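You operate a simulated robot arm through the tools that you are given. There is no shell and no other tool. Be economical: measure what you need, move in short steps, check, and stop when the job is done.

Carry out the task below with a simulated robot arm. There is one attempt and no reset: what you move stays moved.

TASK
Square the small carton in the corner rail, pad it and fit its lid.
Fine: slide the orange sliding plate along till the carton meets the rail, turn its yellow bar knob to clamp it, and lay the small round pad flat inside.

It is judged by the outcome, as a careful person would: the job done as asked, and still so three seconds after it is handed in. It fails if anything else is knocked over, pushed out of place, dropped, spilled or broken.

THE ROBOT
A 6-joint arm with a two-finger parallel gripper, fixed in place. Base frame: the origin is at the foot of the arm, x ahead of it, y to its left, z up; the work surface is at about z = 90. Lengths are in cm, angles in degrees, forces in N, time in s.
With the tool pointing down near the work surface it reaches from about 24 to 64 cm from the base axis. Its first joint turns from -66.0 to 66.0 degrees. Payload 2.7 kg.
Tool frame: the origin (TCP) lies between the finger pads and is the grasp point; the fingertips stand 2.3 cm ahead of it; z points along the fingers, y is the line along which they close. The gripper opens to 9.4 cm. The fingers are 3.8 cm wide and 1 cm thick; the gripper's body (5.4 by 9.6 cm) begins 3.9 cm behind the TCP.
Orientation is told as [roll, pitch, yaw] about the base's x, y, z axes, in that order, counted from this pose: with the fingers straight down and closing along the base's y, the tool's x points along the base's -x, its y along +y and its z along -z.

THE INTERFACE
- The arm moves only by the tool move_arm. Its argument "commands" is a list that holds one entry, the list of rows, each a list of 7 numbers: the shift along the tool's x, y, z in cm, then the turn, a rotation vector about the tool's x, y, z in degrees, then the finger opening in cm, from 0 to 9.4. In form: [[[dx, dy, dz, ax, ay, az, fingers], ...]]. A call has 1 to 12 rows; each row is the pose to reach, as a shift and turn from the pose commanded when the call began, along the tool's axes at that moment. A row lasts 0.2 s, in which the tool goes at most 5 cm and 8.6 degrees; a call with a longer step from one row to the next is refused whole, and so is a gripper value outside its range. A pose out of reach is approached as far as the arm can. The call stops where the force on the tool passes 70 N (or 10 N more than at its start, if that is more) or the arm is blocked; 0.2 s more then pass. The fingers move at their own pace (about 4.5 cm/s each) and stop on an object; they squeeze with about 35 N. The grip force told is the motor's: it shows also when the fingers shut on nothing. Time passes only in rows, and 0.2 s behind the last, so rows that repeat a pose let the fingers close. It gives the time, the measured TCP pose, the force on the tool (base axes), the opening and the grip force at its end, in the units of the frame above (readings bear some noise).
- Cameras (640 x 400 px; columns grow to the right, rows downward): "scene" is fixed at [6.93, -42.9, 142.55]; the picture's right is [0.79, -0.61, 0.00], its down [-0.25, -0.33, -0.91] and it looks along [0.55, 0.72, -0.41] (base axes); focal length 313 px, centre (320, 200). "wrist" rides on the gripper at [-3.9, 0, -4.4] in the tool frame; the picture's right is [0.00, -1.00, 0.00], its down [0.97, 0.00, -0.24] and it looks along [0.24, 0.00, 0.97] (tool axes); focal length 218 px, centre (320, 200).
- get_image(camera): a new picture of that camera. No time passes.
- probe_pixels(camera, pixels): for up to 12 pixels [column, row] of the newest picture of that camera ("zoom" is the newest enlarged one), the place [x, y, z] in the base frame of the surface seen there, good to about 0.3 cm, but the place of the scene camera against the robot may be out by one fixed shift of up to 1.2 cm in any direction. No time passes.
- inspect(camera, box): a new picture of the part [left, top, right, bottom] of that camera's present view, enlarged. No time passes.
- finish_job(): hands the job in; it is judged then, once.

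Work in short steps. Measure before you move; look again where a grasp or a placing could have gone wrong, and mend it. You have 80 turns and 38 pictures in all, the two below and enlarged ones among them. Open the gripper and draw the arm clear of the work before you hand the job in, unless the task says otherwise; then end with one line.

The tools are called after "Request:" as name(argument=value, ...) on one line, values as JSON. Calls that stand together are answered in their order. move_arm: Moves the arm, as the interface text tells. Its arguments: {"type":"object","properties":{"commands":{"type":"array","items":{"type":"array","items":{"type":"array","items":{"type":"number"}}}}},"required":["commands"]} The other tools are called the same way: get_image (camera) takes a picture; probe_pixels (camera, pixels) gives the place of the surface under pixels of a picture; inspect (camera, box) takes an enlarged picture of a part of a camera's view; finish_job () hands the job in.

At the start:

```text
t: 0.0
tcp_pos: [36.18, 22.89, 122.42]
tool_rot: [0.2, 0.0, 0.1]
contact_force: [0.1, 0.1, -0.9]
grip_width: 9.42
finger_force: 0.0
```

scene: 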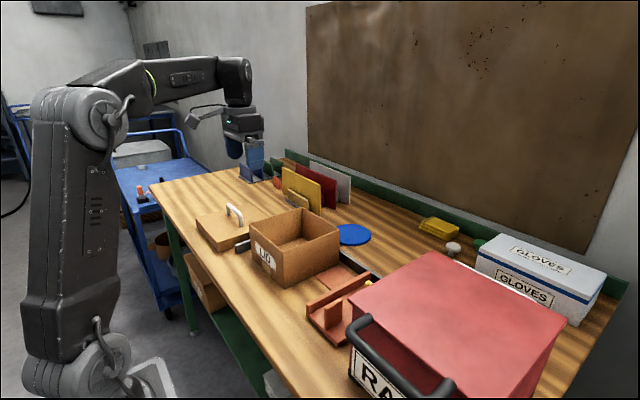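
wrist: 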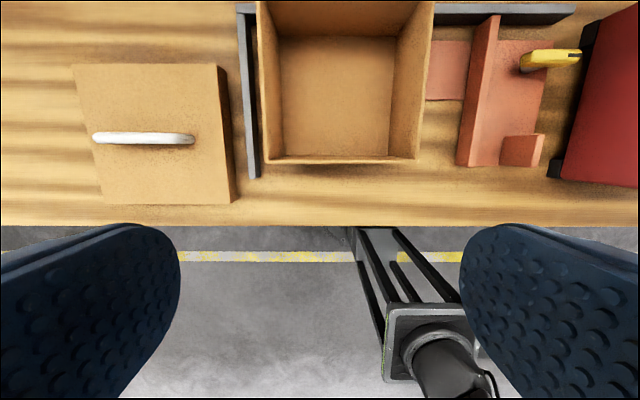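

The wrist picture shows the lid (150,130), the carton (340,90), the rail (250,100) and the plate (505,100). I measure these first.

Request:
probe_pixels(camera="wrist", pixels=[[85, 75], [210, 75], [95, 130], [190, 138], [250, 100], [265, 155], [418, 158], [340, 90], [450, 85], [485, 90], [525, 140], [550, 60]])

Request:
inspect(camera="scene", box=[180, 140, 420, 350])

Request:
inspect(camera="wrist", box=[230, 0, 640, 200])

```text
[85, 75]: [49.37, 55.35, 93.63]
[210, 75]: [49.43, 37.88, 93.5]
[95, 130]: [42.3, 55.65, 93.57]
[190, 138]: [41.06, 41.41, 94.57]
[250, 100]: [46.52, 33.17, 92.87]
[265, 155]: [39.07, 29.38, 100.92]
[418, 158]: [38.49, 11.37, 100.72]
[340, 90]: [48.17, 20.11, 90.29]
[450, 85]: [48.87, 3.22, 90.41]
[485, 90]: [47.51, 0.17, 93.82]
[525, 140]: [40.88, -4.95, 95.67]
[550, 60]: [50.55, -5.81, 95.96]
```

```text
1.90 times, centred on (300, 245) of scene
```

zoom: 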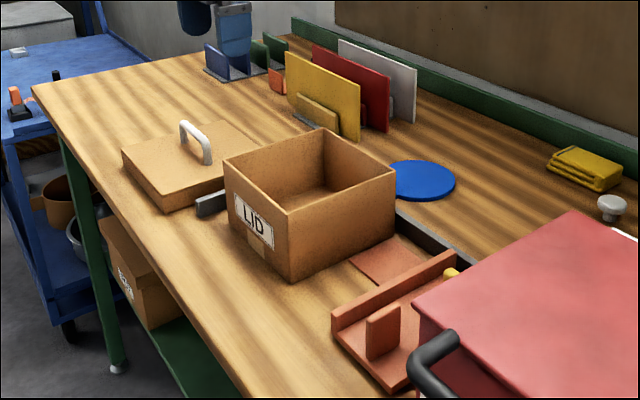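

```text
1.56 times, centred on (435, 100) of wrist
```

zoom: 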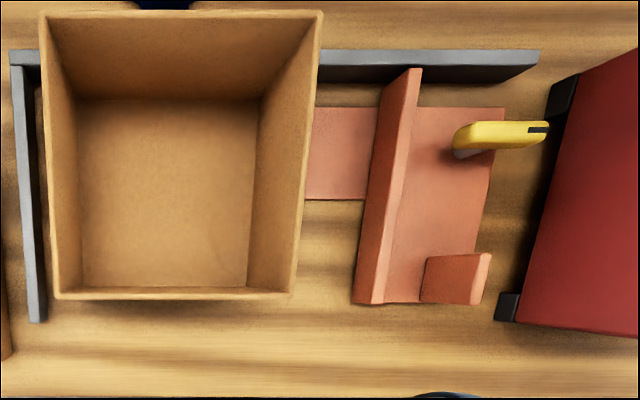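

I go to a higher point further out, to see the carton, the disc and the things behind them from above.

Request:
move_arm(commands=[[[-4, -2, -1, 0, 0, 0, 9.4], [-8, -4, -2, 0, 0, 0, 9.4], [-12, -6, -2, 0, 0, 0, 9.4], [-16, -8, -2, 0, 0, 0, 9.4], [-16, -8, -2, 0, 0, 0, 9.4]]])

Request:
get_image(camera="wrist")

```text
t: 1.2
tcp_pos: [51.41, 14.74, 123.64]
tool_rot: [0.2, 0.0, 0.2]
contact_force: [0.1, 0.3, -0.5]
grip_width: 9.39
finger_force: 0.1
out of reach, approached as far as the arm can: row 4, 5
```

```text
33 pictures are left
```

wrist: 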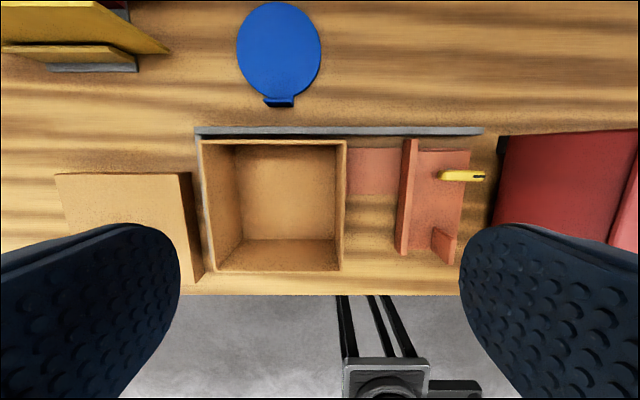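

The blue disc is at (280,50), with a small tab at (280,102). I probe the main features.

Request:
inspect(camera="wrist", box=[180, 0, 500, 200])

Request:
probe_pixels(camera="wrist", pixels=[[238, 48], [320, 48], [280, 4], [280, 98], [280, 50], [268, 102], [292, 102], [203, 142], [345, 143], [339, 268], [208, 268], [280, 141]])

Request:
probe_pixels(camera="wrist", pixels=[[202, 210], [200, 270], [340, 130], [480, 130], [409, 150], [400, 250], [440, 175], [485, 177], [440, 232], [440, 160], [462, 235], [503, 160]])

Request:
inspect(camera="scene", box=[300, 200, 420, 275])

```text
2.00 times, centred on (340, 100) of wrist
```

zoom: 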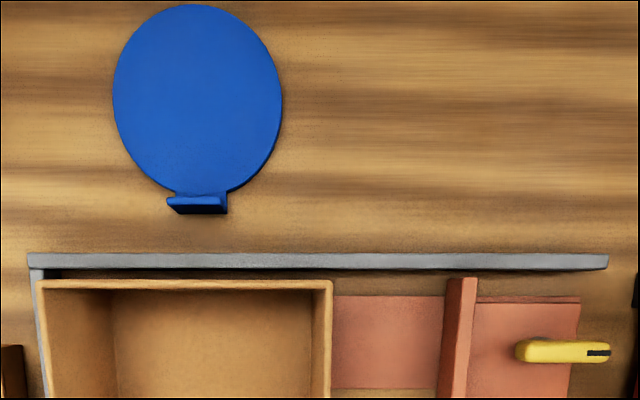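

```text
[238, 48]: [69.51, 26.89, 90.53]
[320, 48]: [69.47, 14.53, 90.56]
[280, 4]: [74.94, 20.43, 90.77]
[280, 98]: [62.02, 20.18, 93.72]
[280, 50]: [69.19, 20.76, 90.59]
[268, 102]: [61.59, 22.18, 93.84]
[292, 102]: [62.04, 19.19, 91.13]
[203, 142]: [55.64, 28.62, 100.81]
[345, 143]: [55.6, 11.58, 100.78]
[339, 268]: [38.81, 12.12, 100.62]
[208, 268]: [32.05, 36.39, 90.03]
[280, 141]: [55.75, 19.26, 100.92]
```

```text
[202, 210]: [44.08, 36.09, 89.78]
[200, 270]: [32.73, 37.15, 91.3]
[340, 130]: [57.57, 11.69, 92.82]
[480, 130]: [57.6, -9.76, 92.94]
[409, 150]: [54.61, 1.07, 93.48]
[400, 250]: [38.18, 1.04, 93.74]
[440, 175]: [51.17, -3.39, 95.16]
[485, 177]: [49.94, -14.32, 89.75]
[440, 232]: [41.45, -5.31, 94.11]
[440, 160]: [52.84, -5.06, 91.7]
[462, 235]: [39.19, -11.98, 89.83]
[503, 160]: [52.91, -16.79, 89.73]
```

```text
5.33 times, centred on (360, 238) of scene
```

zoom: 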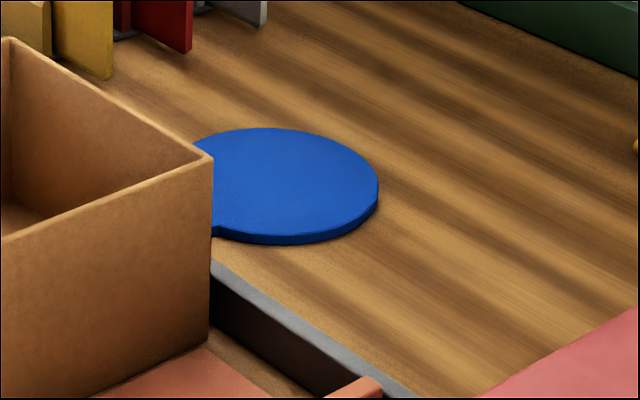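

The pad lies out at (69,20.7) with an upright tab at x≈62, and the carton stands about 1 cm short of the far rail. Now a closer look at the plate, its post and its knob.

Request:
move_arm(commands=[[[4, -4, 2, 0, 0, 0, 9.4], [6, -8, 4, 0, 0, 0, 9.4], [8, -12, 6, 0, 0, 0, 9.4], [8, -16, 8, 0, 0, 0, 9.4], [8, -19, 10, 0, 0, 0, 9.4], [8, -19, 10, 0, 0, 0, 9.4]]])

Request:
get_image(camera="wrist")

```text
refused: row 1 steps farther than a row can; nothing moved
```

```text
30 pictures are left
```

wrist: 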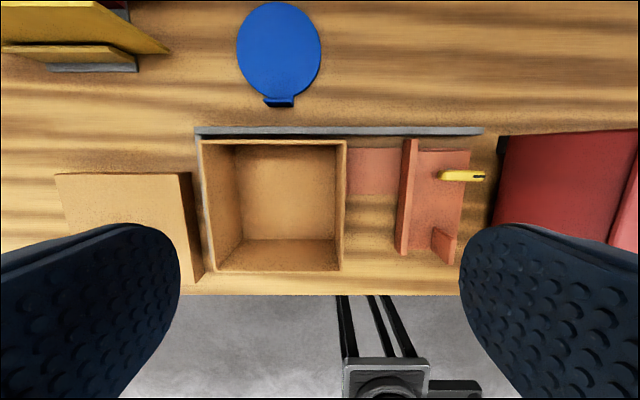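

A step was too long; I use shorter ones.

Request:
move_arm(commands=[[[2, -3, 1, 0, 0, 0, 9.4], [4, -6, 3, 0, 0, 0, 9.4], [6, -9, 5, 0, 0, 0, 9.4], [7, -12, 7, 0, 0, 0, 9.4], [8, -15, 9, 0, 0, 0, 9.4], [9, -18, 11, 0, 0, 0, 9.4], [10, -20, 12, 0, 0, 0, 9.4], [10, -20, 12, 0, 0, 0, 9.4]]])

Request:
get_image(camera="wrist")

```text
t: 3.0
tcp_pos: [41.39, -5.21, 111.59]
tool_rot: [0.1, -0.1, 0.2]
contact_force: [-0.5, -0.3, -0.4]
grip_width: 9.38
finger_force: 0.1
```

```text
29 pictures are left
```

wrist: 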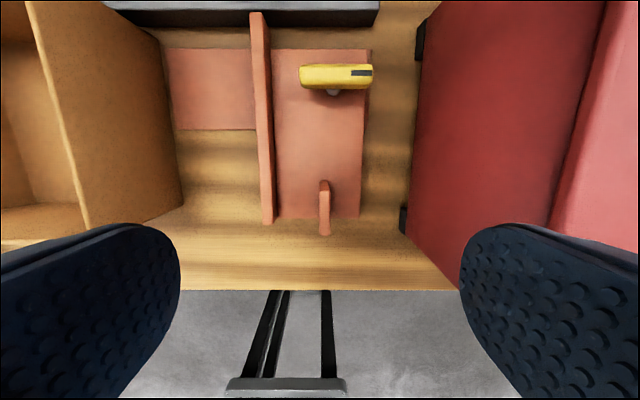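

Request:
probe_pixels(camera="wrist", pixels=[[320, 184], [329, 184], [325, 215], [325, 232], [305, 75], [350, 72], [365, 72], [334, 92], [300, 130], [270, 100], [268, 218], [360, 150]])

Request:
probe_pixels(camera="wrist", pixels=[[336, 66], [336, 86], [210, 90], [252, 20], [170, 30], [182, 200], [300, 20], [300, 7], [370, 52], [410, 215], [425, 235], [420, 40]])

Request:
inspect(camera="wrist", box=[160, 0, 480, 240])

```text
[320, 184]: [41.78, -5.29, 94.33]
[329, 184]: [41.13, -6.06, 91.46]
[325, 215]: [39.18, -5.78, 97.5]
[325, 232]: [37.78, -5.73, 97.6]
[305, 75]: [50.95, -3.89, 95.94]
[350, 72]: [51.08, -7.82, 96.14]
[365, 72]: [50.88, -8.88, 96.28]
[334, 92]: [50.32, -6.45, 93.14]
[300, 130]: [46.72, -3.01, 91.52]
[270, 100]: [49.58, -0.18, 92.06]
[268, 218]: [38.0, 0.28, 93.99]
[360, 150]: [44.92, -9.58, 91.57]
```

```text
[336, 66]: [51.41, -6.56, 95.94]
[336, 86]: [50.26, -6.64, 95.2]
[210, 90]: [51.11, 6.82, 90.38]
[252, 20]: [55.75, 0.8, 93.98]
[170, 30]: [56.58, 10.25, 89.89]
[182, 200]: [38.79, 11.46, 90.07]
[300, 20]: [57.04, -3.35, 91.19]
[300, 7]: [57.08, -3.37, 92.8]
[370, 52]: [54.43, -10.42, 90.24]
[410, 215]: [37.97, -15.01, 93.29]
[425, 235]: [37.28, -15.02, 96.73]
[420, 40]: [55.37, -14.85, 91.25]
```

```text
1.67 times, centred on (320, 120) of wrist
```

zoom: 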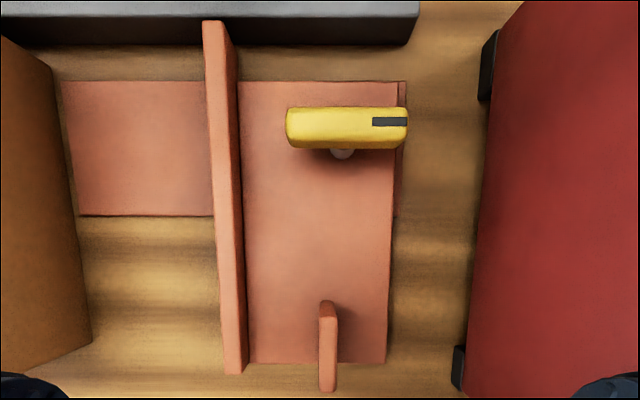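

The carton's far side (x≈55.7) is about 1.3 cm short of the back rail (x≈57), so I nudge it gently against that rail first, with closed fingers on its near wall. I move in front of the carton.

Request:
move_arm(commands=[[[2, 4, 0, 0, 0, 0, 6], [4, 8, 0, 0, 0, 0, 3], [6, 12, 0, 0, 0, 0, 0], [7, 16, 0, 0, 0, 0, 0], [8, 20, 1, 0, 0, 0, 0], [8, 24, 2, 0, 0, 0, 0], [8, 25.5, 6, 0, 0, 0, 0], [8, 25.5, 10, 0, 0, 0, 0], [8, 25.5, 14, 0, 0, 0, 0], [8, 25.5, 14, 0, 0, 0, 0]]])

```text
t: 5.2
tcp_pos: [33.23, 20.37, 97.49]
tool_rot: [0.1, 0.0, 0.2]
contact_force: [-0.6, -0.3, -0.9]
grip_width: 0.0
finger_force: 35.4
```

Now I push slowly towards +x.

Request:
move_arm(commands=[[[-1.5, 0, 0, 0, 0, 0, 0], [-3, 0, 0, 0, 0, 0, 0], [-3.5, 0, 0, 0, 0, 0, 0], [-4, 0, 0, 0, 0, 0, 0], [-4.4, 0, 0, 0, 0, 0, 0], [-4.6, 0, 0, 0, 0, 0, 0]]])

Request:
get_image(camera="wrist")

```text
t: 6.5
tcp_pos: [37.06, 20.31, 97.74]
tool_rot: [-0.2, 1.1, 0.0]
contact_force: [-22.5, -3.5, 11.5]
grip_width: 0.0
finger_force: 35.2
stopped in row 6: the force on the tool passed its limit (the readings are from after the stop); the commanded pose is now the measured one
```

```text
27 pictures are left
```

wrist: 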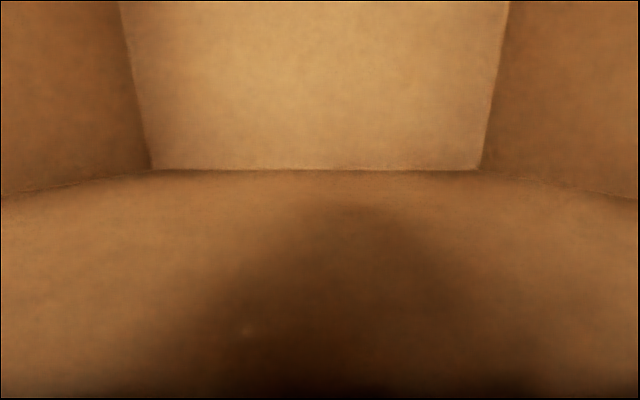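

The force passed the limit with little motion. I back off, rise, and see where the carton stands.

Request:
move_arm(commands=[[[2, 0, 0, 0, 0, 0, 0], [4, 0, 0, 0, -1.1, 0, 0], [4, 0, -4, 0, -1.1, 0, 0], [2, 0, -8.5, 0, -1.1, 0, 0], [-2, 0, -11, 0, -1.1, 0, 0], [-6, 0, -14, 0, -1.1, 0, 0], [-9, 0, -17, 0, -1.1, 0, 0], [-9, 0, -17, 0, -1.1, 0, 0]]])

Request:
get_image(camera="wrist")

```text
t: 8.3
tcp_pos: [46.55, 20.35, 114.5]
tool_rot: [0.0, -0.1, 0.1]
contact_force: [0.5, 0.1, 0.1]
grip_width: 0.01
finger_force: 34.8
```

```text
26 pictures are left
```

wrist: 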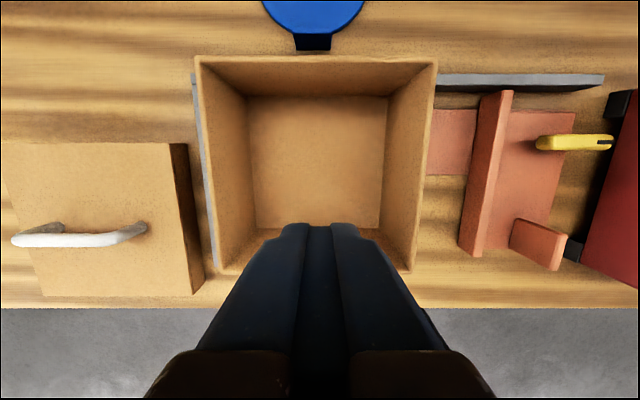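

Request:
probe_pixels(camera="wrist", pixels=[[197, 59], [435, 61], [315, 59], [222, 272], [405, 272], [406, 180], [195, 76], [212, 180], [217, 262], [190, 250], [470, 80], [520, 80]])

Request:
probe_pixels(camera="wrist", pixels=[[315, 75], [315, 92], [250, 160], [386, 160], [315, 110], [232, 180], [416, 180], [20, 240], [140, 230], [80, 238], [10, 145], [165, 145]])

```text
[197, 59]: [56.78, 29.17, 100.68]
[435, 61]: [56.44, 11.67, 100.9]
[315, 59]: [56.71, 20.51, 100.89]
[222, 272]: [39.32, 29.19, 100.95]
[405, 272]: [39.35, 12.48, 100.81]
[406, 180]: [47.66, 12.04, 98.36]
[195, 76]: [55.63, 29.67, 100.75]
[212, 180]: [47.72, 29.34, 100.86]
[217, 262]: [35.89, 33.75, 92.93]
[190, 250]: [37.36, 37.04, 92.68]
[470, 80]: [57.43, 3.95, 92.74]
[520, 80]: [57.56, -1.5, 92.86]
```

```text
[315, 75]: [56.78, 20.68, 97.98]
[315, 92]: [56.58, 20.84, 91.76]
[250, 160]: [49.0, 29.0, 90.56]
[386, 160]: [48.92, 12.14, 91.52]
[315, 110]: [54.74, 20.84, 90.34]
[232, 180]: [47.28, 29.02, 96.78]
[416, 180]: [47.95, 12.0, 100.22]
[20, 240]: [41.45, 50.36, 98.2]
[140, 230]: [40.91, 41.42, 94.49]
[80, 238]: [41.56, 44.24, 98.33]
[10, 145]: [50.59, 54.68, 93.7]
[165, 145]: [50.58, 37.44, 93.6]
```

The carton now meets the back rail (x≈56.9) squarely, with about 3.3 cm to the left rail. Next I grip the plate's upright post at (39.7,-5.7).

Request:
move_arm(commands=[[[1, -4.5, 0, 0, 0, 0, 2], [2, -9, 0, 0, 0, 0, 4], [3, -13.5, 0, 0, 0, 0, 5], [5, -18, 0, 0, 0, 0, 5], [6.5, -22, 1, 0, 0, 0, 5], [6.8, -25.9, 2, 0, 0, 0, 5], [6.8, -25.9, 6.5, 0, 0, 0, 5], [6.8, -25.9, 11, 0, 0, 0, 5], [6.8, -25.9, 15, 0, 0, 0, 5], [6.8, -25.9, 18.5, 0, 0, 0, 5], [6.8, -25.9, 18.5, 0, 0, 0, 5]]])

Request:
get_image(camera="wrist")

```text
t: 10.7
tcp_pos: [40.02, -5.61, 95.88]
tool_rot: [-0.2, -0.2, 0.2]
contact_force: [0.6, -0.1, -0.5]
grip_width: 5.0
finger_force: 0.1
```

```text
25 pictures are left
```

wrist: 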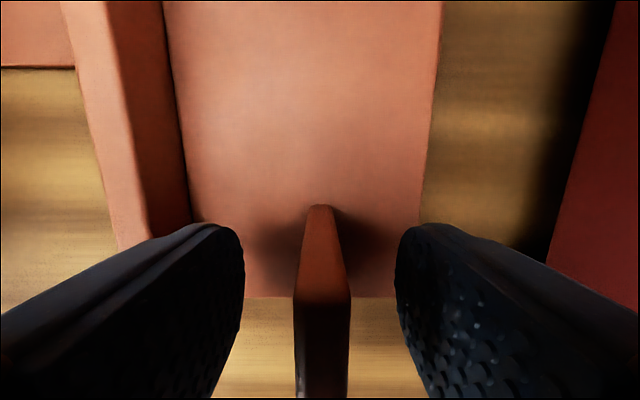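

The post stands between the fingers; I close on it and slide 9 cm toward +y.

Request:
move_arm(commands=[[[0, 0, 0, 0, 0, 0, 0], [0, 0, 0, 0, 0, 0, 0], [0, 0, 0, 0, 0, 0, 0], [0, 0, 0, 0, 0, 0, 0], [0, 1, 0, 0, 0, 0, 0], [0, 2, 0, 0, 0, 0, 0], [0, 3.5, 0, 0, 0, 0, 0], [0, 5, 0, 0, 0, 0, 0], [0, 6.5, 0, 0, 0, 0, 0], [0, 8, 0, 0, 0, 0, 0], [0, 9, 0, 0, 0, 0, 0]]])

```text
t: 13.1
tcp_pos: [40.02, 3.34, 96.08]
tool_rot: [-0.1, -0.5, 0.2]
contact_force: [18.7, -1.5, -10.8]
grip_width: 0.97
finger_force: 45.0
```

Request:
move_arm(commands=[[[0, 0.5, 0, 0, 0, 0, 0], [0, 1, 0, 0, 0, 0, 0], [0, 1.5, 0, 0, 0, 0, 0], [0, 2, 0, 0, 0, 0, 0], [0, 2.5, 0, 0, 0, 0, 0], [0, 3, 0, 0, 0, 0, 0]]])

Request:
get_image(camera="scene")

```text
t: 14.5
tcp_pos: [39.92, 6.44, 96.06]
tool_rot: [0.1, -0.4, 0.2]
contact_force: [19.8, -2.8, 2.6]
grip_width: 0.99
finger_force: 44.8
```

```text
24 pictures are left
```

scene: 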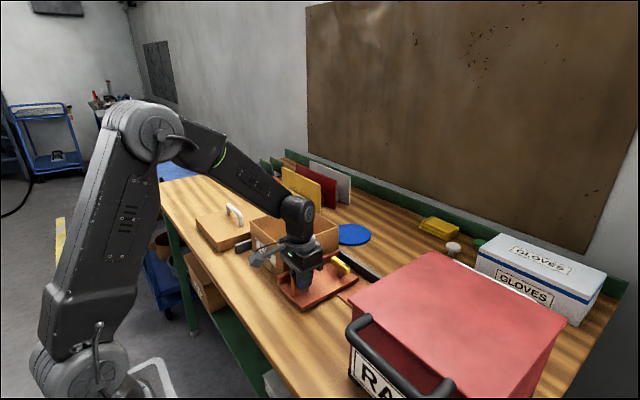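

Sliding well. I carry on in small steps until it meets resistance.

Request:
move_arm(commands=[[[0, 0.4, 0, 0, 0, 0, 0], [0, 0.7, 0, 0, 0, 0, 0], [0, 1.0, 0, 0, 0, 0, 0], [0, 1.3, 0, 0, 0, 0, 0], [0, 1.6, 0, 0, 0, 0, 0]]])

```text
t: 15.7
tcp_pos: [40.0, 8.13, 95.96]
tool_rot: [0.0, -0.4, 0.1]
contact_force: [16.8, -1.6, 2.6]
grip_width: 1.01
finger_force: 45.1
```

Request:
move_arm(commands=[[[0, 0.3, 0, 0, 0, 0, 0], [0, 0.6, 0, 0, 0, 0, 0], [0, 0.9, 0, 0, 0, 0, 0], [0, 1.2, 0, 0, 0, 0, 0], [0, 1.5, 0, 0, 0, 0, 0]]])

Request:
get_image(camera="wrist")

Request:
inspect(camera="scene", box=[190, 180, 390, 320])

```text
t: 16.8
tcp_pos: [39.88, 8.45, 96.04]
tool_rot: [-0.7, -0.2, 0.0]
contact_force: [2.2, -14.6, 3.0]
grip_width: 1.05
finger_force: 45.3
stopped in row 5: the force on the tool passed its limit (the readings are from after the stop); the commanded pose is now the measured one
```

```text
23 pictures are left
```

wrist: 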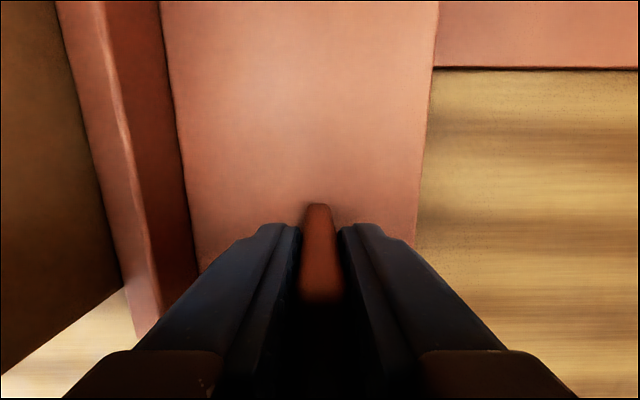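

```text
2.86 times, centred on (290, 250) of scene
```

zoom: 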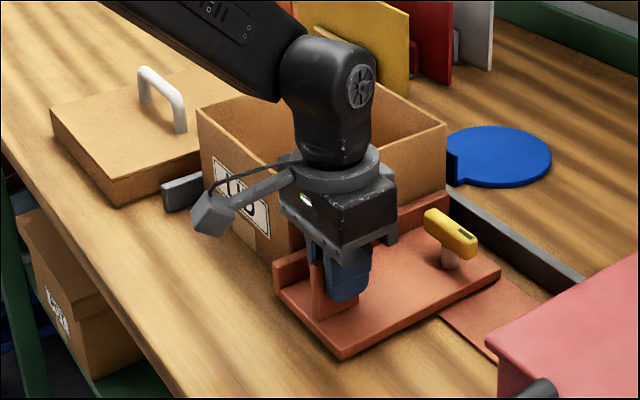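

It stopped against resistance at +14.05 cm. I release, rise and check the contact from above.

Request:
move_arm(commands=[[[0, -0.1, 0, 0, 0, 0, 3], [0, -0.1, 0, 0, 0, 0, 4], [0, 0, -4, 0, 0, 0, 4], [0, 0, -8, 0, 0, 0, 4], [-1, 3, -12, 0, 0, 0, 4], [-3, 5, -15, 0, 0, 0, 4], [-5, 7, -18, 0, 0, 0, 4], [-5, 7, -18, 0, 0, 0, 4]]])

Request:
get_image(camera="wrist")

```text
refused: row 5 steps farther than a row can; nothing moved
```

```text
21 pictures are left
```

wrist: 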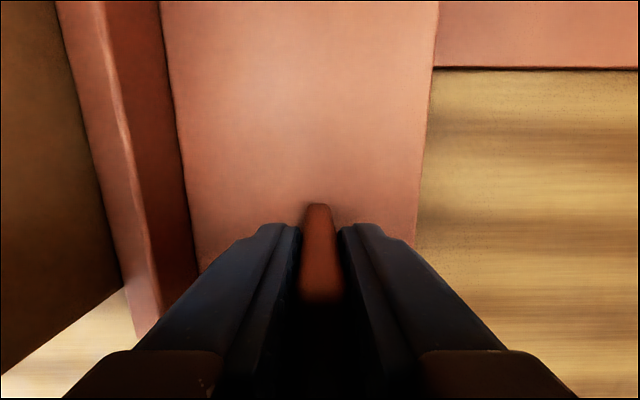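

Request:
move_arm(commands=[[[0, 0, 0, 0, 0, 0, 3], [0, 0, 0, 0, 0, 0, 4], [0, 0, -4, 0, 0, 0, 4], [0, 0, -8, 0, 0, 0, 4], [-1, 2, -11, 0, 0, 0, 4], [-3, 4, -14, 0, 0, 0, 4], [-5, 6, -17, 0, 0, 0, 4], [-6, 7, -18, 0, 0, 0, 4], [-6, 7, -18, 0, 0, 0, 4]]])

Request:
get_image(camera="wrist")

```text
t: 18.8
tcp_pos: [45.83, 15.9, 113.96]
tool_rot: [-0.8, -0.1, 0.0]
contact_force: [0.0, -0.2, 0.2]
grip_width: 4.01
finger_force: 0.1
```

```text
20 pictures are left
```

wrist: 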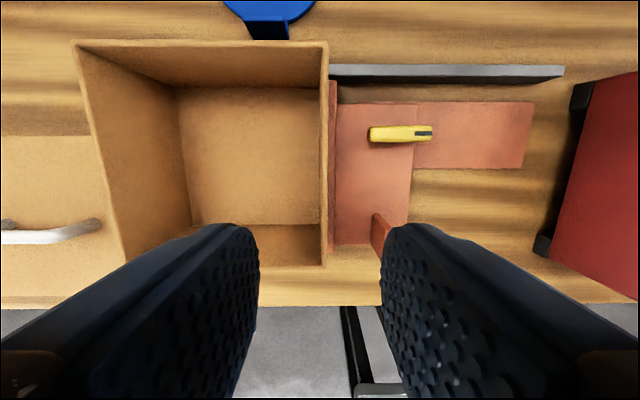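

Request:
probe_pixels(camera="wrist", pixels=[[76, 45], [325, 44], [200, 42], [324, 262], [90, 100], [326, 160], [332, 100], [333, 200], [375, 134], [425, 134], [400, 134], [122, 255]])

```text
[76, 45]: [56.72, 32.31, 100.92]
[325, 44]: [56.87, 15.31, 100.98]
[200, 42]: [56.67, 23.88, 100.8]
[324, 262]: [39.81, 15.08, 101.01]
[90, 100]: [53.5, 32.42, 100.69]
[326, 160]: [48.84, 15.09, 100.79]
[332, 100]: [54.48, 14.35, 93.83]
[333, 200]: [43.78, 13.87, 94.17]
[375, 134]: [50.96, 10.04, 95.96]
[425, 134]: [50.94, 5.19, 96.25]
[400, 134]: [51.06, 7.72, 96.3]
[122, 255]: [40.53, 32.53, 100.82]
```

The carton sits at y≈15–32.6, square in the corner. I look closely at the knob for any marks before turning it.

Request:
inspect(camera="wrist", box=[320, 60, 480, 240])

Request:
inspect(camera="scene", box=[280, 230, 400, 305])

```text
2.22 times, centred on (400, 150) of wrist
```

zoom: 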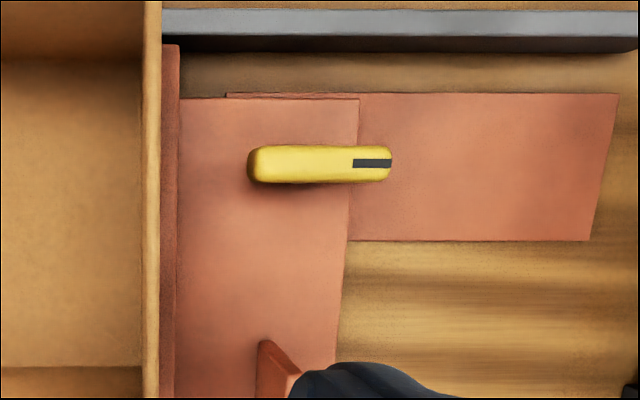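

```text
5.33 times, centred on (340, 268) of scene
```

zoom: 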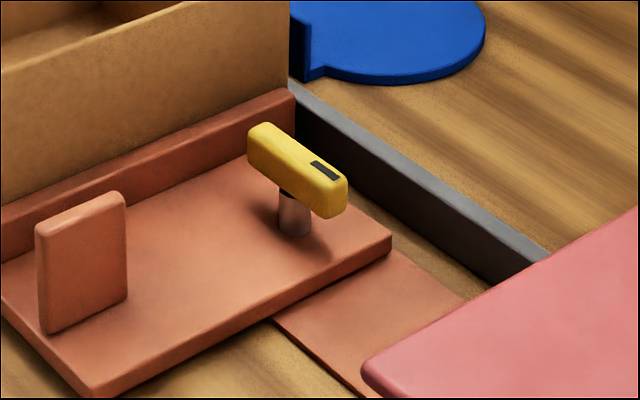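

No direction mark, so I'll turn clockwise as a clamp tightens. I come over the knob (51,7.6) with the fingers turned to close along x.

Request:
move_arm(commands=[[[-0.5, -1, 0, 0, 0, -8, 4], [-1, -2, 0, 0, 0, -16, 4], [-1.5, -3, 0, 0, 0, -24, 4], [-2, -4, 0, 0, 0, -32, 4], [-2.5, -5, 0, 0, 0, -40, 4], [-3, -6, 0, 0, 0, -48, 4], [-3.5, -7, 0, 0, 0, -56, 4], [-4, -8, 0, 0, 0, -64, 4], [-4.5, -8.3, 0, 0, 0, -72, 4], [-5.1, -8.3, 0, 0, 0, -80, 4], [-5.1, -8.3, 0, 0, 0, -88, 4], [-5.1, -8.3, 0, 0, 0, -90, 4]]])

Request:
get_image(camera="wrist")

```text
t: 21.4
tcp_pos: [50.9, 7.59, 114.19]
tool_rot: [-0.1, 0.8, 90.2]
contact_force: [-0.8, 0.2, -0.1]
grip_width: 3.98
finger_force: 0.0
```

```text
17 pictures are left
```

wrist: 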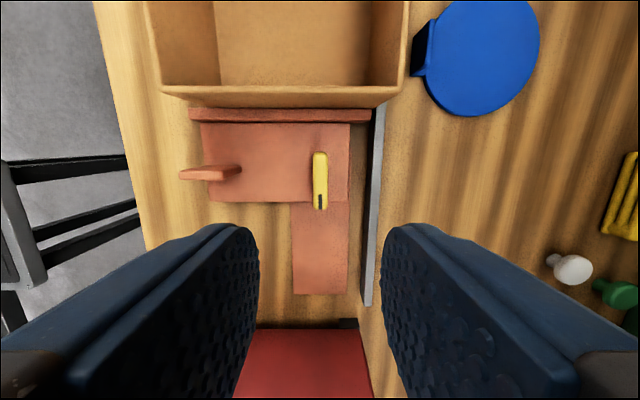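

Aligned: the knob lies at column 320 between the fingers. I go down onto it and close.

Request:
move_arm(commands=[[[0, 0, 4.5, 0, 0, 0, 4], [0, 0, 9, 0, 0, 0, 4], [0, 0, 13.5, 0, 0, 0, 4], [0, 0, 17, 0, 0, 0, 4], [0, 0, 18.7, 0, 0, 0, 4], [0, 0, 18.7, 0, 0, 0, 0], [0, 0, 18.7, 0, 0, 0, 0], [0, 0, 18.7, 0, 0, 0, 0], [0, 0, 18.7, 0, 0, 0, 0]]])

```text
t: 23.4
tcp_pos: [51.19, 7.16, 95.29]
tool_rot: [-0.3, 0.8, 90.0]
contact_force: [14.5, -1.0, -5.6]
grip_width: 1.56
finger_force: 45.3
```

Gripped (1.56 cm). I turn it clockwise 48°, around the stem, and read the forces.

Request:
move_arm(commands=[[[0, 0.06, 0, 0, 0, 8, 0], [-0.02, 0.12, 0, 0, 0, 16, 0], [-0.04, 0.18, 0, 0, 0, 24, 0], [-0.07, 0.24, 0, 0, 0, 32, 0], [-0.1, 0.29, 0, 0, 0, 40, 0], [-0.15, 0.33, 0, 0, 0, 48, 0]]])

```text
t: 24.8
tcp_pos: [50.75, 7.3, 95.39]
tool_rot: [-0.9, 0.3, 41.8]
contact_force: [30.5, -5.4, -9.0]
grip_width: 1.6
finger_force: 45.0
```

It turns. I go on to 90°.

Request:
move_arm(commands=[[[0, 0.07, 0, 0, 0, 8, 0], [-0.03, 0.13, 0, 0, 0, 16, 0], [-0.05, 0.19, 0, 0, 0, 24, 0], [-0.07, 0.24, 0, 0, 0, 32, 0], [-0.1, 0.29, 0, 0, 0, 40, 0], [-0.11, 0.3, 0, 0, 0, 43, 0]]])

```text
t: 26.2
tcp_pos: [50.74, 7.63, 95.33]
tool_rot: [-0.9, -0.4, -1.2]
contact_force: [27.9, -20.3, -5.1]
grip_width: 1.59
finger_force: 45.1
```

I release, rise and look at the knob.

Request:
move_arm(commands=[[[0, 0, 0, 0, 0, 0, 3], [0, 0, 0, 0, 0, 0, 4], [0, 0, -4, 0, 0, 0, 4], [0, 0, -8, 0, 0, 0, 4], [0, 0, -12, 0, 0, 0, 4], [0, 0, -15, 0, 0, 0, 4], [0, 0, -15, 0, 0, 0, 4]]])

Request:
inspect(camera="wrist", box=[200, 60, 440, 210])

```text
t: 27.8
tcp_pos: [50.36, 7.8, 110.4]
tool_rot: [-0.8, -0.2, -1.0]
contact_force: [-0.3, 0.0, 0.7]
grip_width: 3.98
finger_force: 0.0
```

```text
2.67 times, centred on (320, 135) of wrist
```

zoom: 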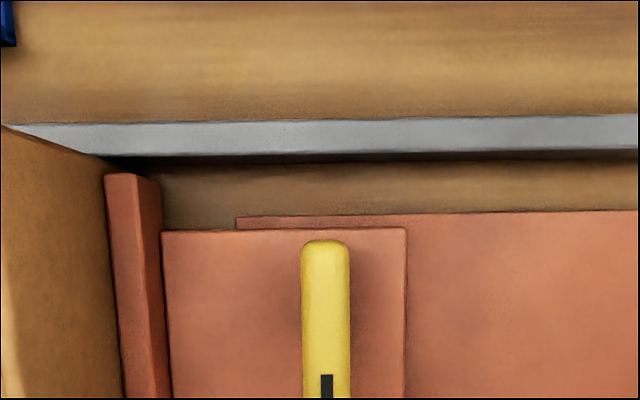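

The bar has turned 90° and stays. To be sure it clamps, I grip the post and pull very lightly towards −y.

Request:
move_arm(commands=[[[3.5, 0.2, 0, 0, 0, -1, 4], [7, 0.4, 0, 0, 0, -1, 4], [10.4, 0.6, 0, 0, 0, -1, 4], [10.4, 0.6, 4.5, 0, 0, -1, 4], [10.4, 0.6, 9, 0, 0, -1, 4], [10.4, 0.6, 13, 0, 0, -1, 4], [10.4, 0.6, 14.4, 0, 0, -1, 4], [10.4, 0.6, 14.4, 0, 0, -1, 0], [10.4, 0.6, 14.4, 0, 0, -1, 0], [10.4, 0.6, 14.4, 0, 0, -1, 0]]])

Request:
move_arm(commands=[[[0, -0.1, 0, 0, 0, 0, 0], [0, -0.2, 0, 0, 0, 0, 0], [0, -0.3, 0, 0, 0, 0, 0], [0, -0.4, 0, 0, 0, 0, 0]]])

```text
t: 30.0
tcp_pos: [40.24, 8.39, 95.83]
tool_rot: [-0.8, 0.0, -0.1]
contact_force: [0.2, -16.6, -2.3]
grip_width: 1.06
finger_force: 45.0
```

```text
t: 31.0
tcp_pos: [40.17, 8.32, 95.79]
tool_rot: [-0.6, -0.2, 0.0]
contact_force: [9.8, 20.6, -23.6]
grip_width: 1.03
finger_force: 45.3
```

The plate resists 20 N with only 0.07 cm motion (before it slid at ~2 N), so it's clamped. I release, rise and turn the fingers for the pad's tab.

Request:
move_arm(commands=[[[0, 0, 0, 0, 0, 0, 3], [0, 0, 0, 0, 0, 0, 4], [0, 0, -4.5, 0, 0, -8, 4], [0, 0, -9, 0, 0, -16, 4], [0, 0, -13, 0, 0, -24, 4], [-3, 0, -13, 0, 0, -32, 4], [-6, 0, -13, 0, 0, -40, 4], [-9, 0, -13, 0, 0, -48, 4], [-12, 1, -13, 0, 0, -56, 4], [-14, 2, -13, 0, 0, -64, 4], [-15, 2, -13, 0, 0, -72, 4], [-15, 2, -13, 0, 0, -80, 4]]])

```text
t: 33.6
tcp_pos: [55.05, 10.36, 108.94]
tool_rot: [-0.3, 0.7, 80.1]
contact_force: [-0.3, 0.2, -0.2]
grip_width: 3.99
finger_force: 0.1
```

Request:
move_arm(commands=[[[-0.4, -2, 2.5, 0, 0, -5, 4], [-0.7, -4, 5, 0, 0, -10, 4], [-1, -6, 8, 0, 0, -10, 4], [-1.2, -6.9, 11, 0, 0, -10, 4], [-1.2, -6.9, 11, 0, 0, -10, 4]]])

Request:
get_image(camera="wrist")

```text
t: 34.8
tcp_pos: [62.08, 10.02, 97.89]
tool_rot: [-0.1, 0.7, 90.0]
contact_force: [0.2, 0.8, 0.3]
grip_width: 4.0
finger_force: 0.1
```

```text
15 pictures are left
```

wrist: 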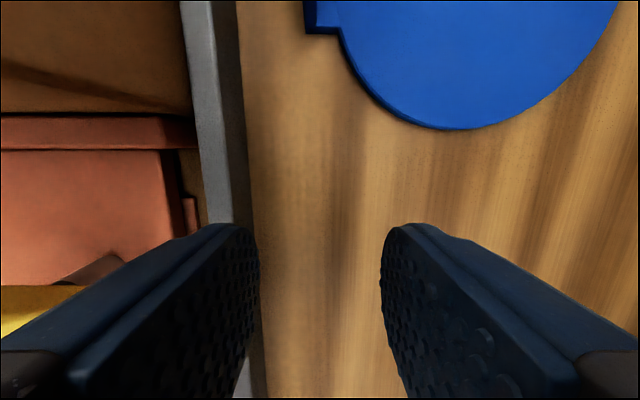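

Reach is good so far. I probe the tab and move 5 cm on towards it.

Request:
move_arm(commands=[[[-2.5, 0, 0, 0, 0, 0, 4], [-5, 0, 0, 0, 0, 0, 4], [-5, 0, 0, 0, 0, 0, 4]]])

Request:
inspect(camera="wrist", box=[240, 0, 480, 150])

Request:
probe_pixels(camera="zoom", pixels=[[220, 100], [200, 100], [190, 180], [210, 180], [200, 150], [250, 100], [300, 100], [185, 120]])

```text
t: 35.6
tcp_pos: [61.84, 14.89, 97.8]
tool_rot: [-0.1, 0.7, 90.0]
contact_force: [0.8, 0.1, -0.2]
grip_width: 3.99
finger_force: 0.0
out of reach, approached as far as the arm can: row 2, 3
```

```text
2.67 times, centred on (360, 75) of wrist
```

zoom: 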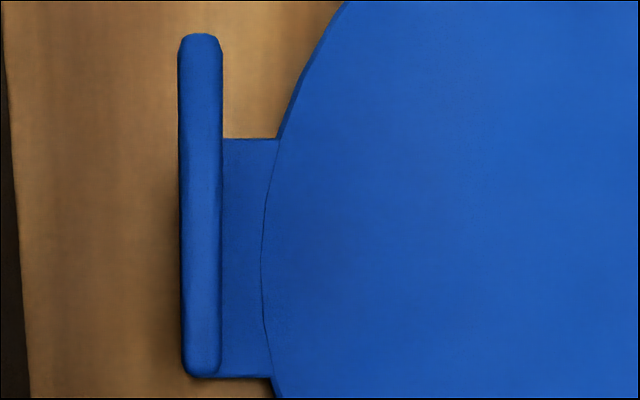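

```text
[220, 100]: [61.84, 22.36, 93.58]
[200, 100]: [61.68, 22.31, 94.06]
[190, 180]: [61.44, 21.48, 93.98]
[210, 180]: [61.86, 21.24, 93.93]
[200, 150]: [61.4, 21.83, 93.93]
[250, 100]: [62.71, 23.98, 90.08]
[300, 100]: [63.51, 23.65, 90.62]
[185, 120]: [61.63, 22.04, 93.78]
```

The tab (top at x≈61.65, y 19–23.1, z 93.9) is too close to the carton for a wide-in-x hand, so I grip it by its ends: hand back to yaw 0 with a 10° outward lean, which also gives reach. First the turning, a little higher.

Request:
move_arm(commands=[[[0, 0.5, -1.5, 0, 0, 4, 5], [0, 1, -3, 0, 0, 12, 6], [0, 2, -4, 0, 0, 20, 7], [-0.5, 2, -4, 0, 0, 28, 7], [-1, 2, -4, 0, 0, 36, 7], [-1.5, 2, -4, 0, 0, 44, 7], [-2, 2, -4, 0, 0, 52, 7], [-3, 2, -4, 0, 0, 60, 7], [-4, 2, -4, 0, 0, 68, 7], [-5, 2, -4, 0, 0, 76, 7], [-5.5, 2, -4, 0, 0, 84, 7], [-6, 2, -4, 0, 0, 90, 7]]])

```text
t: 38.2
tcp_pos: [59.3, 20.88, 101.61]
tool_rot: [-0.8, -0.2, -0.1]
contact_force: [0.3, -0.1, 0.4]
grip_width: 7.0
finger_force: 0.0
out of reach, approached as far as the arm can: row 3, 4, 5, 6, 7, 11, 12
```

Request:
move_arm(commands=[[[-0.5, 0, 0, 0.8, -5, 0, 7], [-1.5, 0, 1, 0.8, -10, 0, 7], [-2, 0, 3, 0.8, -10, 0, 7], [-2, 0, 4, 0.8, -10, 0, 7], [-2, 0, 4, 0.8, -10, 0, 7]]])

Request:
get_image(camera="wrist")

```text
t: 39.4
tcp_pos: [61.38, 20.75, 97.52]
tool_rot: [-1.7, -10.3, 0.2]
contact_force: [0.6, -0.1, 0.8]
grip_width: 7.0
finger_force: 0.1
```

```text
13 pictures are left
```

wrist: 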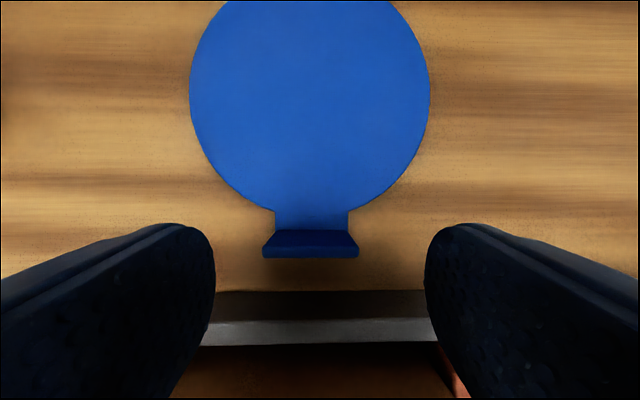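

Request:
probe_pixels(camera="wrist", pixels=[[268, 252], [310, 252], [352, 252], [310, 235], [310, 210], [310, 120], [310, 3], [192, 95], [428, 95]])

```text
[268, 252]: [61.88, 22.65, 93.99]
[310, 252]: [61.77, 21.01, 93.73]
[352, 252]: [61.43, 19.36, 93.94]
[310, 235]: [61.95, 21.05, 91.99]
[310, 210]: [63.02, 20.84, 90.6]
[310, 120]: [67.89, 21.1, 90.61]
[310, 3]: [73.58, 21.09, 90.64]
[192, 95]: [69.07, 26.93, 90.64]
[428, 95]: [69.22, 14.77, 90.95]
```

I lower onto the tab, straighten the small roll, and close.

Request:
move_arm(commands=[[[0.1, 0.2, 1, -1, 0, 0, 7], [0.2, 0.25, 2, -1.7, 0, 0, 7], [0.35, 0.25, 3.2, -1.7, 0, 0, 7], [0.45, 0.25, 4.1, -1.7, 0, 0, 7], [0.45, 0.25, 4.1, -1.7, 0, 0, 7]]])

Request:
get_image(camera="wrist")

```text
t: 40.6
tcp_pos: [61.52, 20.65, 93.58]
tool_rot: [0.0, -10.2, 0.2]
contact_force: [0.3, -0.2, 0.5]
grip_width: 6.99
finger_force: 0.2
```

```text
12 pictures are left
```

wrist: 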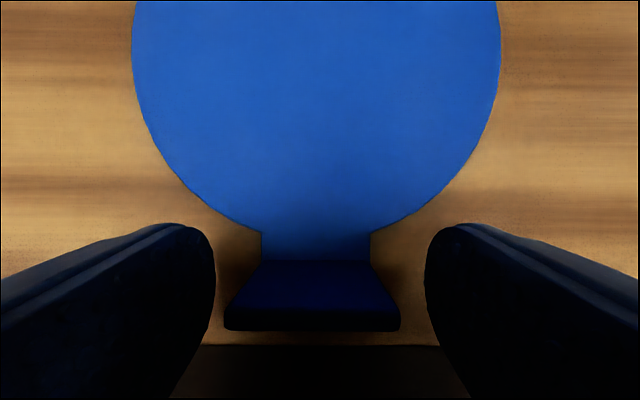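

The tab is between the fingers, slightly to the +y side; I shift 0.35 cm, close, and lift a little to test.

Request:
move_arm(commands=[[[-0.1, 0.35, 0.2, 0, 0, 0, 7], [-0.1, 0.35, 0.2, 0, 0, 0, 3], [-0.1, 0.35, 0.2, 0, 0, 0, 3], [-0.1, 0.35, 0.2, 0, 0, 0, 2], [-0.1, 0.35, 0.2, 0, 0, 0, 2], [-0.1, 0.35, 0.2, 0, 0, 0, 2], [0.1, 0.35, -1, 0, 0, 0, 2], [0.3, 0.35, -2, 0, 0, 0, 2]]])

Request:
get_image(camera="wrist")

```text
t: 42.4
tcp_pos: [60.91, 21.22, 95.4]
tool_rot: [0.1, -10.2, 0.3]
contact_force: [-0.2, 0.0, 0.1]
grip_width: 3.87
finger_force: 35.1
```

```text
11 pictures are left
```

wrist: 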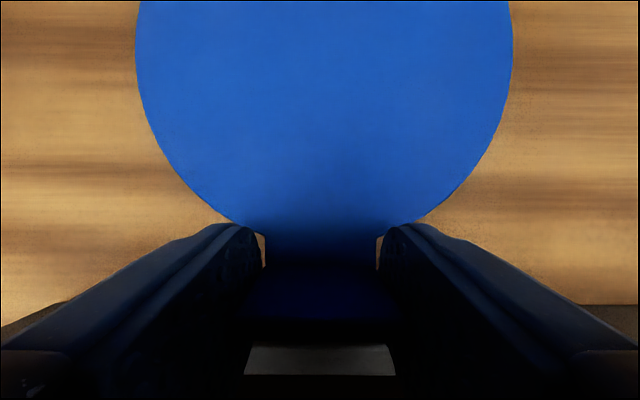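

The pad is held (3.87 cm). I lift it to clear the carton rim.

Request:
move_arm(commands=[[[-0.2, 0, -2.1, 0, 0, 0, 2], [-0.4, 0, -4.2, 0, 0, 0, 2], [-0.6, 0, -6.3, 0, 0, 0, 2], [-0.8, 0, -8.4, 0, 0, 0, 2], [-0.97, 0, -10.5, 0, 0, 0, 2], [-0.97, 0, -12, 0, 0, 0, 2]]])

Request:
get_image(camera="scene")

```text
t: 43.8
tcp_pos: [59.6, 21.18, 107.47]
tool_rot: [0.1, -10.2, 0.2]
contact_force: [-0.1, -0.2, 0.5]
grip_width: 3.84
finger_force: 35.4
```

```text
10 pictures are left
```

scene: 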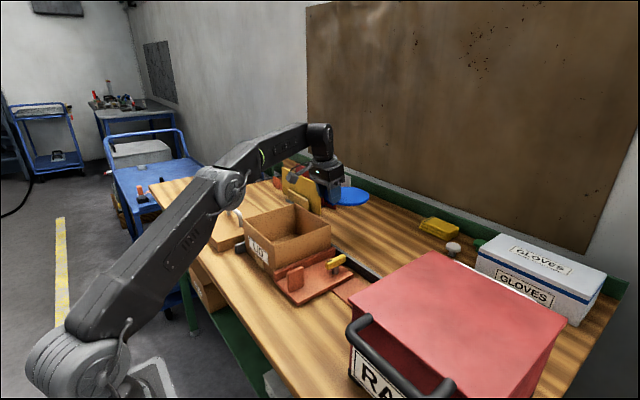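

The pad hangs level. I carry it over the carton and tilt it 12°, far edge down, still above the rim.

Request:
move_arm(commands=[[[3, 0.5, -1.2, 0, 0, 0, 2], [6, 1, -2.2, 0, 0, 0, 2], [9, 1.5, -3.2, 0, 0, 0, 2], [12, 2, -4, 0, 0, 0, 2], [15, 2.6, -4.7, 0, 0, 0, 2], [16, 2.6, -4.9, 0, 4, 0, 2], [16, 2.6, -4.9, 0, 8, 0, 2], [16, 2.6, -4.9, 0, 12, 0, 2], [16, 2.6, -4.9, 0, 12, 0, 2]]])

Request:
get_image(camera="scene")

```text
t: 45.8
tcp_pos: [43.19, 23.7, 109.37]
tool_rot: [0.1, 1.8, 0.2]
contact_force: [0.5, 0.1, 0.3]
grip_width: 3.86
finger_force: 34.6
```

```text
9 pictures are left
```

scene: 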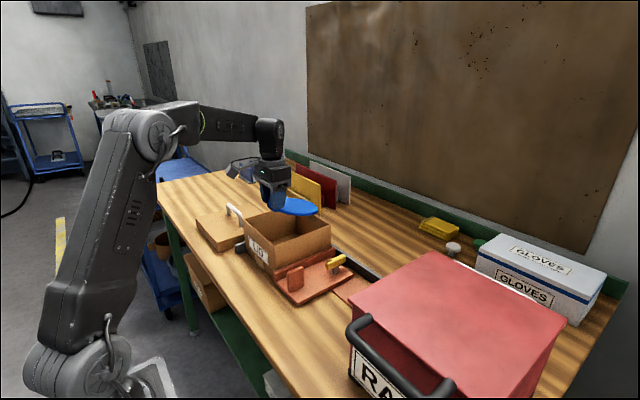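

Straight down into the carton until the far edge nearly touches the floor.

Request:
move_arm(commands=[[[-0.1, 0.1, 3, 0, 0, 0, 2], [-0.2, 0.1, 6, 0, 0, 0, 2], [-0.3, 0.1, 9, 0, 0, 0, 2], [-0.4, 0.1, 11, 0, 0, 0, 2], [-0.45, 0.1, 12, 0, 0, 0, 2], [-0.45, 0.1, 12.5, 0, 0, 0, 2]]])

Request:
get_image(camera="wrist")

```text
t: 47.2
tcp_pos: [43.16, 23.87, 96.87]
tool_rot: [0.1, 1.9, 0.4]
contact_force: [-0.3, 0.0, 11.2]
grip_width: 3.87
finger_force: 35.1
```

```text
8 pictures are left
```

wrist: 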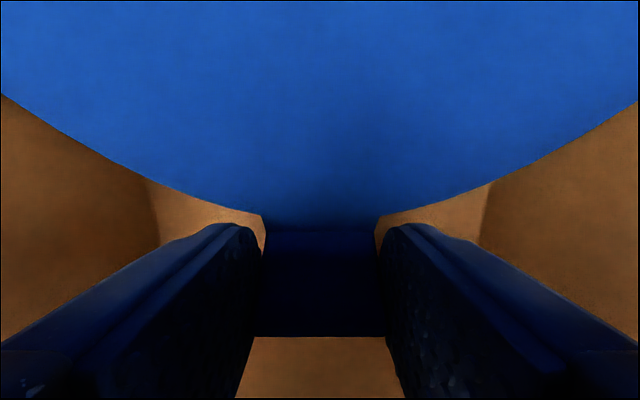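

The far edge touches the floor (11 N). I release, rise out and look.

Request:
move_arm(commands=[[[0, 0, 0, 0, 0, 0, 5], [0, 0, 0, 0, 0, 0, 6], [0, 0, 0, 0, 0, 0, 6], [0, 0, -3, 0, 0, 0, 6], [0, 0, -6, 0, 0, 0, 6], [0, 0, -10, 0, 0, 0, 6], [-2, 0, -14, 0, 0, 0, 6], [-3, 4, -17, 0, 0, 0, 6], [-3, 8, -18, 0, 0, 0, 6], [-3, 8, -18, 0, 0, 0, 6]]])

Request:
get_image(camera="wrist")

```text
refused: row 8 steps farther than a row can; nothing moved
```

```text
7 pictures are left
```

wrist: 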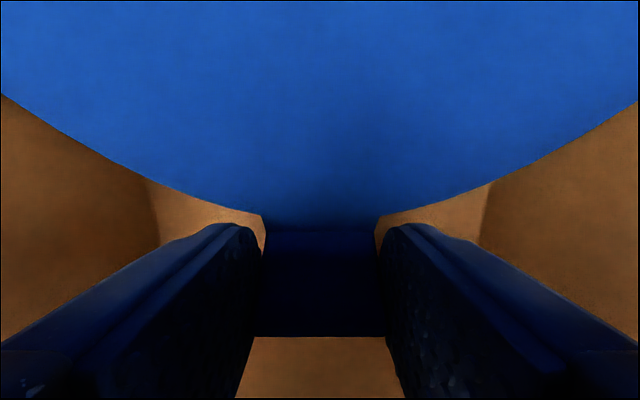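

Step too long in row 8; again with shorter steps (I'll take pictures only after the move succeeds).

Request:
move_arm(commands=[[[0, 0, 0, 0, 0, 0, 5], [0, 0, 0, 0, 0, 0, 6], [0, 0, 0, 0, 0, 0, 6], [0, 0, -3, 0, 0, 0, 6], [0, 0, -6, 0, 0, 0, 6], [0, 0, -10, 0, 0, 0, 6], [-1, 2, -13.5, 0, 0, 0, 6], [-2, 4.5, -16.5, 0, 0, 0, 6], [-2, 8, -18, 0, -1, 0, 6], [-2, 10, -18, 0, -2, 0, 6], [-2, 10, -18, 0, -2, 0, 6]]])

```text
t: 49.6
tcp_pos: [45.7, 33.67, 114.86]
tool_rot: [0.1, -0.2, 0.2]
contact_force: [0.6, -0.1, 0.7]
grip_width: 5.99
finger_force: 0.2
```

Request:
get_image(camera="wrist")

```text
6 pictures are left
```

wrist: 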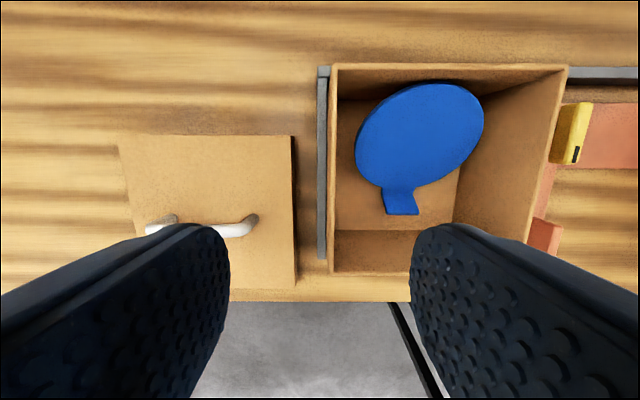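

Request:
probe_pixels(camera="wrist", pixels=[[365, 140], [478, 120], [440, 92], [390, 175], [420, 135], [440, 180], [400, 110], [400, 212], [345, 150], [445, 210]])

Request:
probe_pixels(camera="wrist", pixels=[[150, 229], [180, 232], [220, 229], [240, 232], [250, 218], [168, 218], [125, 145], [288, 142], [130, 230], [292, 280], [332, 70], [565, 70]])

```text
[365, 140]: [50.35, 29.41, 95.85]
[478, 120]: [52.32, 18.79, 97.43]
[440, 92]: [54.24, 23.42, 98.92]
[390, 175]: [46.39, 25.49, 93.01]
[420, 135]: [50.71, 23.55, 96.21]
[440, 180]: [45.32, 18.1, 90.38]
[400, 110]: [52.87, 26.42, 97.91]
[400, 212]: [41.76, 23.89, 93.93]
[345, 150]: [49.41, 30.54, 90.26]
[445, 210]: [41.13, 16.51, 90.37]
```

```text
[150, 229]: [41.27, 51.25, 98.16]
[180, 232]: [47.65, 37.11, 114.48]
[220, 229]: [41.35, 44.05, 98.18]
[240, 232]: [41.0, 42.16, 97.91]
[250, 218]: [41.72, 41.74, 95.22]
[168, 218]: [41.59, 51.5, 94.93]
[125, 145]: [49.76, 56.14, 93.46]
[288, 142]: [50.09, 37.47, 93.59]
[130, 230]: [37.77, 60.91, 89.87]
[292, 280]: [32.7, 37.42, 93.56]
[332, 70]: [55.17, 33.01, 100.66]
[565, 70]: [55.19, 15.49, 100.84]
```

The pad is not flat: its far edge leans up the back wall (z≈99 at x≈54), the tab low at x≈42. It has room to lie flat, so I'll press the raised far part down gently with closed fingers at (52.3, 23.7).

Request:
move_arm(commands=[[[-2, -2.5, 1, 0, 0, 0, 3], [-4, -5, 3, 0, 0, 0, 0], [-5.5, -7.5, 5, 0, 0, 0, 0], [-6.6, -10, 7, 0, 0, 0, 0], [-6.6, -10, 9.5, 0, 0, 0, 0], [-6.6, -10, 12, 0, 0, 0, 0], [-6.6, -10, 13, 0, 0, 0, 0], [-6.6, -10, 14, 0, 0, 0, 0]]])

```text
t: 51.4
tcp_pos: [52.44, 23.94, 101.02]
tool_rot: [0.0, -0.2, 0.1]
contact_force: [-0.5, 0.0, -0.1]
grip_width: 0.02
finger_force: 34.7
```

Request:
move_arm(commands=[[[0, 0, 0.7, 0, 0, 0, 0], [0, 0, 1.4, 0, 0, 0, 0], [0, 0, 2.1, 0, 0, 0, 0], [0, 0, 2.8, 0, 0, 0, 0], [0, 0, 3.5, 0, 0, 0, 0], [0, 0, 4.2, 0, 0, 0, 0], [0, 0, 4.9, 0, 0, 0, 0]]])

```text
t: 53.0
tcp_pos: [52.59, 23.97, 96.28]
tool_rot: [0.3, -0.6, 0.2]
contact_force: [-0.8, -1.6, 17.9]
grip_width: 0.0
finger_force: 35.3
```

The pad yields at about 18 N. I carry on down.

Request:
move_arm(commands=[[[0, 0, 0.6, 0, 0, 0, 0], [0, 0, 1.2, 0, 0, 0, 0], [0, 0, 1.8, 0, 0, 0, 0], [0, 0, 2.2, 0, 0, 0, 0], [0, 0, 2.5, 0, 0, 0, 0]]])

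```text
t: 53.8
tcp_pos: [53.11, 24.0, 96.27]
tool_rot: [0.8, -2.5, 0.2]
contact_force: [-2.1, -1.7, 6.9]
grip_width: 0.01
finger_force: 35.3
stopped in row 3: the force on the tool passed its limit (the readings are from after the stop); the commanded pose is now the measured one
```

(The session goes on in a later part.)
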